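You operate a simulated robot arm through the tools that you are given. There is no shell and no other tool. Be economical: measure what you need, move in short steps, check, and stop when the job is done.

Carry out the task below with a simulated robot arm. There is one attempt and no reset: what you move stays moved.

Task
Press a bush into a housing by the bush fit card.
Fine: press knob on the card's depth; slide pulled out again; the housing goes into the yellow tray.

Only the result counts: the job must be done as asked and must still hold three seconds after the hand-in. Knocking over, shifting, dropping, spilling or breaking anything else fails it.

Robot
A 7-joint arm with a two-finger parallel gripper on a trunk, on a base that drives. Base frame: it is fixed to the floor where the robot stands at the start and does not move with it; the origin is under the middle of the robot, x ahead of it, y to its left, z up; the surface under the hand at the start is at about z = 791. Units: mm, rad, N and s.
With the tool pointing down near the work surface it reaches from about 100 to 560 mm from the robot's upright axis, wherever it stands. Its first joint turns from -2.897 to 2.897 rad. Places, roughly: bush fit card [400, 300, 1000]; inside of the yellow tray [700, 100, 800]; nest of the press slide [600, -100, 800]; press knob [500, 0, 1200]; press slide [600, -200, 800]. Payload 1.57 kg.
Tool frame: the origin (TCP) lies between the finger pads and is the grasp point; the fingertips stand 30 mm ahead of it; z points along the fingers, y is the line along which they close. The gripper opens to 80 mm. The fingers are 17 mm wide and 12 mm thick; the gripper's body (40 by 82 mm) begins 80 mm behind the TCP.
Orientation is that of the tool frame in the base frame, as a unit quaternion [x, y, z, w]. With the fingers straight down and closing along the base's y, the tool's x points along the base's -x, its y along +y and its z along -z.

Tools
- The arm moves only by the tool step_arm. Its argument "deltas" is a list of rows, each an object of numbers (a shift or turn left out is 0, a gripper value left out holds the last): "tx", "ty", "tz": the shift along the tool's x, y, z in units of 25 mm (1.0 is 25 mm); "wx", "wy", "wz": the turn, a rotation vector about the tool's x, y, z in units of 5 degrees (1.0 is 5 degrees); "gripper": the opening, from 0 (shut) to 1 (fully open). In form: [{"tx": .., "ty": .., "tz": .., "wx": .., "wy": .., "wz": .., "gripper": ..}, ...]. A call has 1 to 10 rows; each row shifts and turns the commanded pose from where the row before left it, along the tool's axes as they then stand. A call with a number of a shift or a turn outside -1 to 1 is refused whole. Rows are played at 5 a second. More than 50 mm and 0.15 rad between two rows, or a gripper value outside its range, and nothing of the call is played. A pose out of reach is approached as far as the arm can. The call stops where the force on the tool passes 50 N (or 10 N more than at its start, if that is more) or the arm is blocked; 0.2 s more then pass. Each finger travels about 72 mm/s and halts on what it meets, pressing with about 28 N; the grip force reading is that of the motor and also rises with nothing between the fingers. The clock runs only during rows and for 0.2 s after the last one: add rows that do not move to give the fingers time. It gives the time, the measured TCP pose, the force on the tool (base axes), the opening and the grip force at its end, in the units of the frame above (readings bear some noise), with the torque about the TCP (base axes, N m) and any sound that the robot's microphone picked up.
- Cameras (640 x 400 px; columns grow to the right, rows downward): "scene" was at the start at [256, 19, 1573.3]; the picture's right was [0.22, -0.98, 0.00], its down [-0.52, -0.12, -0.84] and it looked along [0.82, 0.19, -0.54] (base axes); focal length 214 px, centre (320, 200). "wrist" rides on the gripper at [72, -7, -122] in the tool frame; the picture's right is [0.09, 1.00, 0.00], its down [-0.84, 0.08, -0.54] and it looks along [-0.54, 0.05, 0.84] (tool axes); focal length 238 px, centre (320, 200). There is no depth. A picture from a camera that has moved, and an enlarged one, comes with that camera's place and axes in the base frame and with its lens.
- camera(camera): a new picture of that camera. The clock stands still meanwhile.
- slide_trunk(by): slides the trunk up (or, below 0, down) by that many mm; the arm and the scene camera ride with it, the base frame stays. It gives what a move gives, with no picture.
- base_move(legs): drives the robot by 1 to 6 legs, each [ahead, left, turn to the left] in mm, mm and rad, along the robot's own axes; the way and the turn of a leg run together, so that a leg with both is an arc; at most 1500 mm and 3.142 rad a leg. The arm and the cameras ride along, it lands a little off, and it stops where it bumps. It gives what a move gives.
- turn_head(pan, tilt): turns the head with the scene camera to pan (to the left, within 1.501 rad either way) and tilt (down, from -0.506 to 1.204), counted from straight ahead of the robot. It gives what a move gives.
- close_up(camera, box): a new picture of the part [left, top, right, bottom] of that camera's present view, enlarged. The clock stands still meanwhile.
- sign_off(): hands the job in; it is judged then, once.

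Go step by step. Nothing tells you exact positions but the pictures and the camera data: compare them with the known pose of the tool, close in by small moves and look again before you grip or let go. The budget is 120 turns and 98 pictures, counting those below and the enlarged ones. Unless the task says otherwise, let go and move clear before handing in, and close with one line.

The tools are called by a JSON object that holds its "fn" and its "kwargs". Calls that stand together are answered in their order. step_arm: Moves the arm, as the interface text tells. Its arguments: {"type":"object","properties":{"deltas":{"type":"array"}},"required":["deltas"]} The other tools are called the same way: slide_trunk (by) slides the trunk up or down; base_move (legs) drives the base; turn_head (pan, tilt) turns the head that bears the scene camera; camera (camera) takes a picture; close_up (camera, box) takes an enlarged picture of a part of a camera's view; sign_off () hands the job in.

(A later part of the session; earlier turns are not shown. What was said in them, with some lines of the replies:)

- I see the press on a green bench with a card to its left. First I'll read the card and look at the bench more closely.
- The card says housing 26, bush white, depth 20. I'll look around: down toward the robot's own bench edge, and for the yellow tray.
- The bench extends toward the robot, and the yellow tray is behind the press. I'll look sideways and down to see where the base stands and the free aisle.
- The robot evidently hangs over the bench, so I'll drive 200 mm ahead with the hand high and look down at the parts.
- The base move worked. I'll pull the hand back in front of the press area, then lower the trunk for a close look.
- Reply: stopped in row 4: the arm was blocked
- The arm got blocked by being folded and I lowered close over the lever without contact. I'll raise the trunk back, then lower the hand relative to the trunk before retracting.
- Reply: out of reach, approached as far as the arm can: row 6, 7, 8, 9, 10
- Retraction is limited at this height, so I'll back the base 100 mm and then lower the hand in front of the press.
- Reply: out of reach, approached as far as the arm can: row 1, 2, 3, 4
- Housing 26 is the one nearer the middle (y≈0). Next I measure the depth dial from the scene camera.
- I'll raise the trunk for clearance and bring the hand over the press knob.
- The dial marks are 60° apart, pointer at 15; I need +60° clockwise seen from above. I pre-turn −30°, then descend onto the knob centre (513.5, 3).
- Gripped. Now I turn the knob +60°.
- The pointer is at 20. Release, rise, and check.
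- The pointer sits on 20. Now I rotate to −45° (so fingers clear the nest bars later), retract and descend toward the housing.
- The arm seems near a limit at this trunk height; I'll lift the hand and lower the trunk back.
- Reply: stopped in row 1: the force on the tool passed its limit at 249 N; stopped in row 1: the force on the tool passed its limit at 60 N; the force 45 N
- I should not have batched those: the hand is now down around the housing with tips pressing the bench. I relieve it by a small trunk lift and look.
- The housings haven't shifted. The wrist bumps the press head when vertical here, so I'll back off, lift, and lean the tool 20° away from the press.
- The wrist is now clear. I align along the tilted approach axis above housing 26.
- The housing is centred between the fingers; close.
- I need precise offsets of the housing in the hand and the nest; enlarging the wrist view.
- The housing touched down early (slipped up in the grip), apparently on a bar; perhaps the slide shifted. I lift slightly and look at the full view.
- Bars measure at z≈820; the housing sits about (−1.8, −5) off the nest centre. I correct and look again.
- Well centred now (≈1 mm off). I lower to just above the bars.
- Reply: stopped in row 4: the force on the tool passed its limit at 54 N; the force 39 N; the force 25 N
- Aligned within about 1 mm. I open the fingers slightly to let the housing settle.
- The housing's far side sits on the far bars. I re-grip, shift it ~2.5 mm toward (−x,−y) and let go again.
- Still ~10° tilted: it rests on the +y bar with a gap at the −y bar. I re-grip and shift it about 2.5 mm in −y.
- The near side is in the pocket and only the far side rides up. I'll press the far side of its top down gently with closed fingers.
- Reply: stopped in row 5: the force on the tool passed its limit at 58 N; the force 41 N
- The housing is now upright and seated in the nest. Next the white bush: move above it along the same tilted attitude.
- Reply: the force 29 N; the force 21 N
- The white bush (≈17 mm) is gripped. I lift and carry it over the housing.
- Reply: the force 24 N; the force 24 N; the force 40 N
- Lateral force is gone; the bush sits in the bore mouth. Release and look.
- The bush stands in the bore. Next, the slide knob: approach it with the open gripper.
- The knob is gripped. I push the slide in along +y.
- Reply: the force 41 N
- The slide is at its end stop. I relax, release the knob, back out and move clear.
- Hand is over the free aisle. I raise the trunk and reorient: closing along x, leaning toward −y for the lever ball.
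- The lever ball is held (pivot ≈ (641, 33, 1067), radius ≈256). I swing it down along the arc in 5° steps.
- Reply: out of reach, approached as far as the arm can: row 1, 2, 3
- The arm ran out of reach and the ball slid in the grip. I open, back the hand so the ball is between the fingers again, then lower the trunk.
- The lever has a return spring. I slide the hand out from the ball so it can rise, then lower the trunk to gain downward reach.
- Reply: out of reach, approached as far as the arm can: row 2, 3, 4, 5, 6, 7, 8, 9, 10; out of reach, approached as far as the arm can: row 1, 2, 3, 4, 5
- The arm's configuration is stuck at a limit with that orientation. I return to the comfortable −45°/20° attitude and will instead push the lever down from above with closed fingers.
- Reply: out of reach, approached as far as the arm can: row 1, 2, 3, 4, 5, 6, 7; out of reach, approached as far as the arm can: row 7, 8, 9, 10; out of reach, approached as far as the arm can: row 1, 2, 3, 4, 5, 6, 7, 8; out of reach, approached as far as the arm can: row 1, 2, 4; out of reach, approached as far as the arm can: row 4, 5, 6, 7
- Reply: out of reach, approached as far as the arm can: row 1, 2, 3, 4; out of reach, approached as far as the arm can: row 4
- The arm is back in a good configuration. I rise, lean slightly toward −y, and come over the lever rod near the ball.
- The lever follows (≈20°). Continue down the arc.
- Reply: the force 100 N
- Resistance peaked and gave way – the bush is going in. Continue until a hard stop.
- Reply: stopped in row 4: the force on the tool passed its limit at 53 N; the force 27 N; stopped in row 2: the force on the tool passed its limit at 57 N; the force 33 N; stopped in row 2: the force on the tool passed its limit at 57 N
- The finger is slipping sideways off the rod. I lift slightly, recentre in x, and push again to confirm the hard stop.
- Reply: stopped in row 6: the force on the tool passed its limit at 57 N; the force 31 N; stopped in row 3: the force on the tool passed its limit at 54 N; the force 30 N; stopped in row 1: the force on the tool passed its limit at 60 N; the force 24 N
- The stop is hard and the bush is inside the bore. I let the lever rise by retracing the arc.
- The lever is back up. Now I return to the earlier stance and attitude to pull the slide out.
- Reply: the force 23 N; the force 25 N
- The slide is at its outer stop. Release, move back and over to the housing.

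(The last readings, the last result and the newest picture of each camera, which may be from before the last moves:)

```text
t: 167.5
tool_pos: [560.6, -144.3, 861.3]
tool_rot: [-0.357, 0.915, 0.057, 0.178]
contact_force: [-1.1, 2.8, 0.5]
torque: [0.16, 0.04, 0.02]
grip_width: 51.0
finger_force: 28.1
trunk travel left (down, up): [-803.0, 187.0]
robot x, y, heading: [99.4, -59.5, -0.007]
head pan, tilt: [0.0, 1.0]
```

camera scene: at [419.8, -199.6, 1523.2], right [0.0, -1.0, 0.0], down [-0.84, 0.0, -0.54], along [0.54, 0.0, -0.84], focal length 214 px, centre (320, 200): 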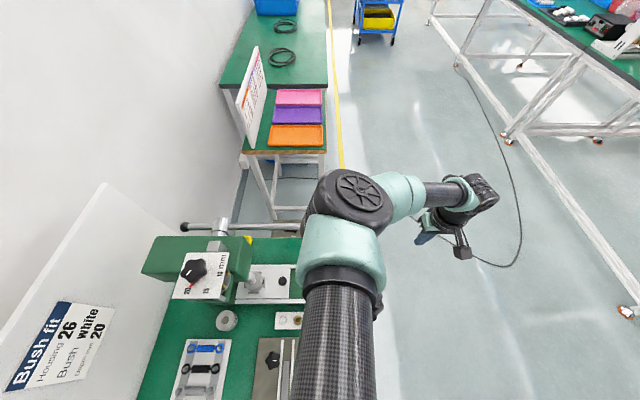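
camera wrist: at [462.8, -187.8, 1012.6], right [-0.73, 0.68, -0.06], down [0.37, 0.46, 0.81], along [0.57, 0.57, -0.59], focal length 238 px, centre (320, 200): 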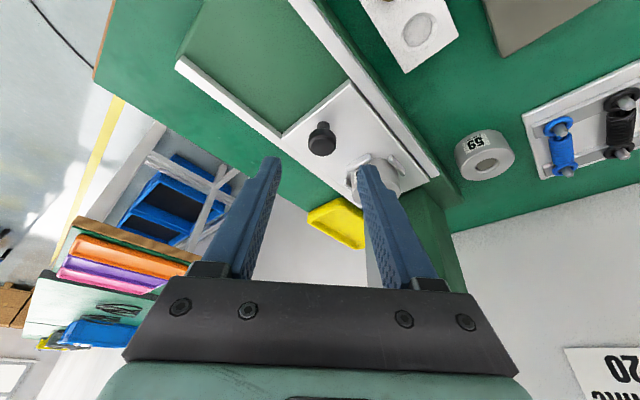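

The housing with its pressed-in bush is gripped. I lift it, raise the trunk and drive around to the aisle side, facing the tray along +y.

{"fn": "step_arm", "kwargs": {"deltas": [{"tx": -0.13, "ty": -0.01, "tz": -0.33}, {"tx": -0.262, "ty": -0.016, "tz": -0.67}, {"tx": -0.262, "ty": -0.016, "tz": -0.67}, {"tx": -0.262, "ty": -0.016, "tz": -0.67}, {"tx": -0.262, "ty": -0.016, "tz": -0.67}, {"tx": -0.131, "tz": -0.33}, {}]}}

{"fn": "slide_trunk", "kwargs": {"by": 180}}

{"fn": "camera", "kwargs": {"camera": "wrist"}}

```text
t: 169.1
tool_pos: [559.6, -145.0, 950.7]
tool_rot: [-0.356, 0.916, 0.057, 0.176]
contact_force: [-0.1, -0.4, -2.0]
torque: [-0.01, 0.01, 0.01]
grip_width: 51.4
finger_force: 28.1
trunk travel left (down, up): [-803.0, 187.0]
robot x, y, heading: [99.6, -60.9, -0.007]
head pan, tilt: [0.0, 1.0]
```

```text
t: 171.1
tool_pos: [560.3, -146.4, 1131.3]
tool_rot: [-0.356, 0.916, 0.058, 0.177]
contact_force: [-0.7, 0.3, -1.8]
torque: [0.02, 0.02, 0.01]
grip_width: 50.7
finger_force: 28.5
trunk travel left (down, up): [-983.0, 7.0]
robot x, y, heading: [101.2, -62.0, -0.006]
head pan, tilt: [0.0, 1.0]
```

```text
4 pictures are left
camera wrist: at [481.8, -224.0, 1219.4], right [-0.73, 0.68, -0.05], down [0.37, 0.46, 0.81], along [0.57, 0.57, -0.59], focal length 238 px, centre (320, 200)
```

wrist: 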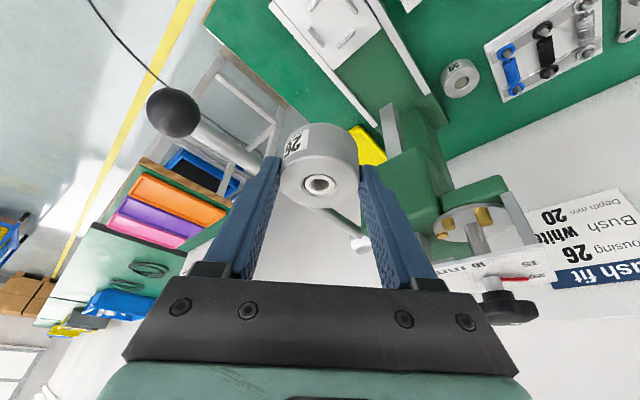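

{"fn": "base_move", "kwargs": {"legs": [[-40, 0, 0], [0, -740, 0], [558, 0, 0], [0, 0, 1.571]]}}

```text
t: 182.3
tool_pos: [689.7, -356.2, 1130.3]
tool_rot: [0.9, -0.394, -0.165, -0.085]
contact_force: [0.1, 0.1, -2.4]
torque: [0.0, -0.06, 0.02]
grip_width: 51.3
finger_force: 27.9
trunk travel left (down, up): [-983.0, 7.0]
robot x, y, heading: [605.4, -814.8, 1.563]
head pan, tilt: [0.0, 1.0]
```

{"fn": "base_move", "kwargs": {"legs": [[0, -18, 0], [466, 0, 0]]}}

{"fn": "camera", "kwargs": {"camera": "wrist"}}

```text
t: 185.2
tool_pos: [697.2, 63.4, 1128.8]
tool_rot: [0.9, -0.395, -0.167, -0.081]
contact_force: [0.7, 1.0, -1.6]
torque: [-0.02, 0.02, 0.02]
grip_width: 51.1
finger_force: 27.9
trunk travel left (down, up): [-983.0, 7.0]
robot x, y, heading: [605.0, -397.7, 1.566]
head pan, tilt: [0.0, 1.0]
stopped in leg 2: the robot was blocked; the commanded pose is now the measured one
```

```text
3 pictures are left
camera wrist: at [776.4, -15.5, 1217.4], right [-0.68, -0.73, -0.05], down [-0.46, 0.37, 0.81], along [-0.58, 0.57, -0.59], focal length 238 px, centre (320, 200)
```

wrist: 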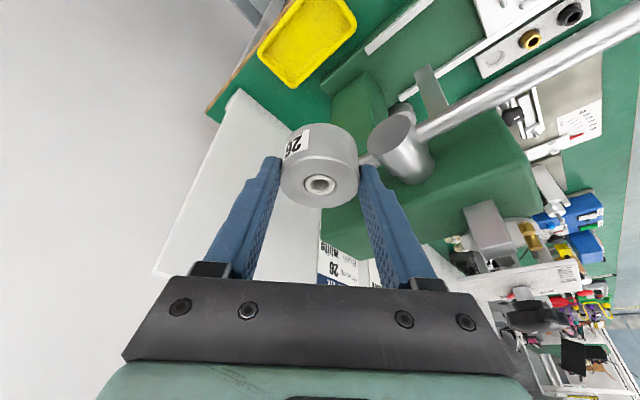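

The base stopped early, but the tray (x 648–732, y 48–192) is within arm reach. I extend the arm over it, keeping clear of the lever's short end, then lower the trunk.

{"fn": "step_arm", "kwargs": {"deltas": [{"tx": -0.425, "ty": -0.83, "tz": 0.18}, {"tx": -0.425, "ty": -0.83, "tz": 0.18}, {}]}}

```text
t: 186.0
tool_pos: [703.2, 105.0, 1131.4]
tool_rot: [0.9, -0.394, -0.164, -0.084]
contact_force: [-0.8, -0.4, -2.0]
torque: [-0.01, -0.01, -0.04]
grip_width: 51.0
finger_force: 27.9
trunk travel left (down, up): [-983.0, 7.0]
robot x, y, heading: [604.4, -396.2, 1.564]
head pan, tilt: [0.0, 1.0]
```

{"fn": "step_arm", "kwargs": {"deltas": [{"tx": 0.23, "ty": -0.27, "tz": -0.08}, {"tx": 0.05, "ty": -0.1}, {}]}}

{"fn": "slide_trunk", "kwargs": {"by": -100}}

```text
t: 186.8
tool_pos: [717.9, 107.7, 1131.5]
tool_rot: [0.901, -0.393, -0.165, -0.083]
contact_force: [0.5, 0.4, -1.0]
torque: [-0.02, -0.04, -0.02]
grip_width: 50.7
finger_force: 27.5
trunk travel left (down, up): [-983.0, 7.0]
robot x, y, heading: [605.1, -397.3, 1.563]
head pan, tilt: [0.0, 1.0]
```

```text
t: 188.1
tool_pos: [715.6, 107.8, 1031.5]
tool_rot: [0.9, -0.393, -0.165, -0.084]
contact_force: [-0.1, -0.7, -2.2]
torque: [0.01, -0.02, 0.01]
grip_width: 50.6
finger_force: 27.5
trunk travel left (down, up): [-883.0, 107.0]
robot x, y, heading: [606.2, -394.1, 1.571]
head pan, tilt: [0.0, 1.0]
```

{"fn": "slide_trunk", "kwargs": {"by": -110}}

{"fn": "camera", "kwargs": {"camera": "wrist"}}

```text
t: 189.5
tool_pos: [717.5, 108.0, 921.5]
tool_rot: [0.9, -0.394, -0.166, -0.084]
contact_force: [0.6, 0.6, -1.7]
torque: [0.01, -0.03, 0.0]
grip_width: 50.6
finger_force: 28.1
trunk travel left (down, up): [-773.0, 217.0]
robot x, y, heading: [605.5, -393.4, 1.569]
head pan, tilt: [0.0, 1.0]
```

```text
2 pictures are left
camera wrist: at [796.5, 29.3, 1009.8], right [-0.68, -0.74, -0.05], down [-0.46, 0.37, 0.81], along [-0.57, 0.57, -0.59], focal length 238 px, centre (320, 200)
```

wrist: 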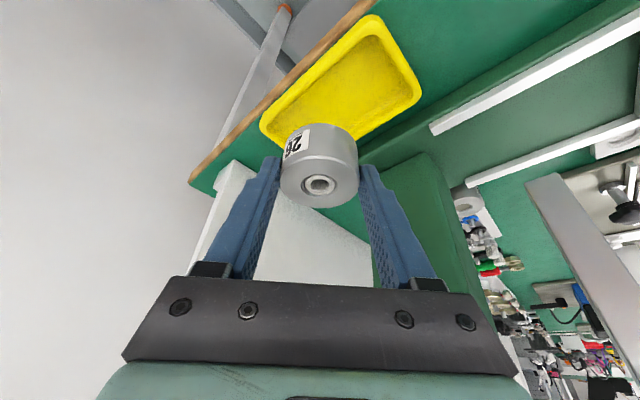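

{"fn": "step_arm", "kwargs": {"deltas": [{"tx": -0.31, "ty": 0.24, "tz": 0.115}, {"tx": -0.31, "ty": 0.24, "tz": 0.115}, {"tx": 0.29, "ty": 0.015, "tz": 0.744}, {"tx": 0.29, "ty": 0.015, "tz": 0.744}, {"tx": 0.29, "ty": 0.015, "tz": 0.744}, {"tx": 0.145, "tz": 0.372}, {}]}}

```text
t: 191.1
tool_pos: [698.4, 114.4, 852.8]
tool_rot: [0.9, -0.395, -0.164, -0.084]
contact_force: [0.2, 0.3, -1.7]
torque: [0.02, -0.03, 0.05]
grip_width: 50.8
finger_force: 28.0
trunk travel left (down, up): [-773.0, 217.0]
robot x, y, heading: [604.6, -397.1, 1.567]
head pan, tilt: [0.0, 1.0]
```

{"fn": "step_arm", "kwargs": {"deltas": [{"tx": 0.058, "tz": 0.149}, {"tx": 0.058, "tz": 0.149}, {"tx": 0.058, "tz": 0.149}, {"tx": 0.029, "tz": 0.075}, {}]}}

```text
t: 192.3
tool_pos: [697.5, 112.3, 838.5]
tool_rot: [0.9, -0.395, -0.164, -0.084]
contact_force: [-0.6, 0.1, -2.0]
torque: [-0.03, -0.01, 0.02]
grip_width: 50.9
finger_force: 27.8
trunk travel left (down, up): [-773.0, 217.0]
robot x, y, heading: [608.4, -393.9, 1.571]
head pan, tilt: [0.0, 1.0]
```

{"fn": "step_arm", "kwargs": {"deltas": [{"tx": 0.029, "tz": 0.075}, {"tx": 0.029, "tz": 0.075}, {"tx": 0.029, "tz": 0.075}, {"tx": 0.029, "tz": 0.075}, {}]}}

```text
t: 193.5
tool_pos: [698.7, 112.6, 830.8]
tool_rot: [0.9, -0.394, -0.164, -0.085]
contact_force: [-0.1, -0.7, 4.2]
torque: [-0.09, 0.15, 0.05]
grip_width: 50.6
finger_force: 27.9
trunk travel left (down, up): [-773.0, 217.0]
robot x, y, heading: [604.7, -396.2, 1.567]
head pan, tilt: [0.0, 1.0]
```

Touchdown in the tray. Release and back out along the tool axis.

{"fn": "step_arm", "kwargs": {"deltas": [{"gripper": 0.75}, {}, {}, {"tz": -0.6}, {"tz": -0.9}, {"tz": -0.9}, {"tz": -0.9}, {}]}}

{"fn": "camera", "kwargs": {"camera": "wrist"}}

```text
t: 195.3
tool_pos: [716.1, 88.9, 906.1]
tool_rot: [0.901, -0.394, -0.164, -0.083]
contact_force: [-1.3, 0.2, 0.7]
torque: [0.01, 0.04, -0.01]
grip_width: 60.0
finger_force: 0.1
trunk travel left (down, up): [-773.0, 217.0]
robot x, y, heading: [604.3, -393.7, 1.566]
head pan, tilt: [0.0, 1.0]
```

```text
1 pictures are left
camera wrist: at [795.8, 10.0, 994.8], right [-0.68, -0.74, -0.05], down [-0.46, 0.37, 0.81], along [-0.57, 0.57, -0.59], focal length 238 px, centre (320, 200)
```

wrist: 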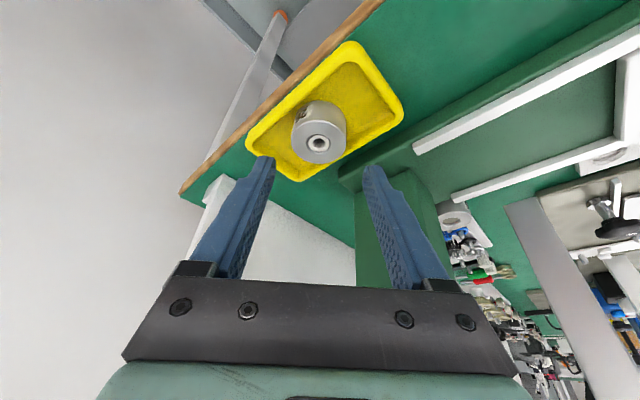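

The housing stands upright in the yellow tray with the bush in it. I raise clear before handing in.

{"fn": "slide_trunk", "kwargs": {"by": 210}}

{"fn": "base_move", "kwargs": {"legs": [[-350, 0, 0]]}}

{"fn": "close_up", "kwargs": {"camera": "scene", "box": [120, 60, 440, 260]}}

```text
t: 197.6
tool_pos: [716.4, 89.1, 1116.8]
tool_rot: [0.901, -0.393, -0.164, -0.083]
contact_force: [0.2, 0.0, 0.4]
torque: [0.02, -0.01, -0.02]
grip_width: 59.9
finger_force: 0.1
trunk travel left (down, up): [-983.0, 7.0]
robot x, y, heading: [601.8, -393.7, 1.566]
head pan, tilt: [0.0, 1.0]
```

```text
t: 199.8
tool_pos: [715.1, -259.5, 1117.0]
tool_rot: [0.901, -0.394, -0.164, -0.083]
contact_force: [0.0, 0.4, -0.1]
torque: [-0.01, -0.02, 0.0]
grip_width: 60.0
finger_force: 0.1
trunk travel left (down, up): [-983.0, 7.0]
robot x, y, heading: [606.3, -743.4, 1.569]
head pan, tilt: [0.0, 1.0]
```

```text
2.00 times, centred on (280, 160) of scene
camera zoom: at [604.8, -505.8, 1733.0], right [1.0, -0.01, 0.0], down [0.0, -0.84, -0.54], along [0.0, 0.54, -0.84], focal length 429 px, centre (400, 280)
```

zoom: 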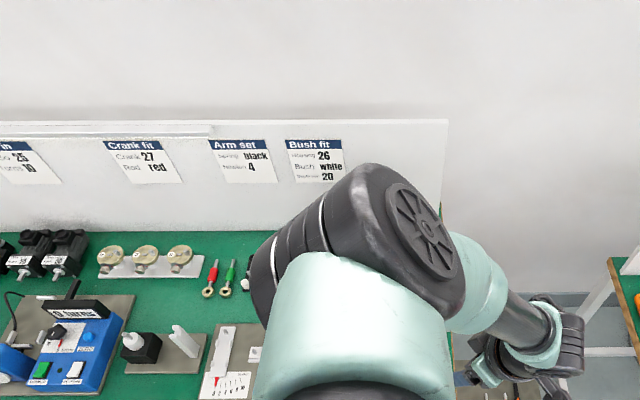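

The arm blocks this view of the dial, but nothing has touched the knob since I set it to 20. The lever is up, the slide is out, and the housing is in the tray.

{"fn": "sign_off", "kwargs": {}}

```text
The job is handed in.
```

I pressed the white bush into housing 26 with the knob set to 20, pulled the slide back out to its stop, and left the housing standing upright in the yellow tray. The arm blocked my last look at the dial; I saw the pointer on 20 right after setting it and did not knowingly touch the knob afterwards.
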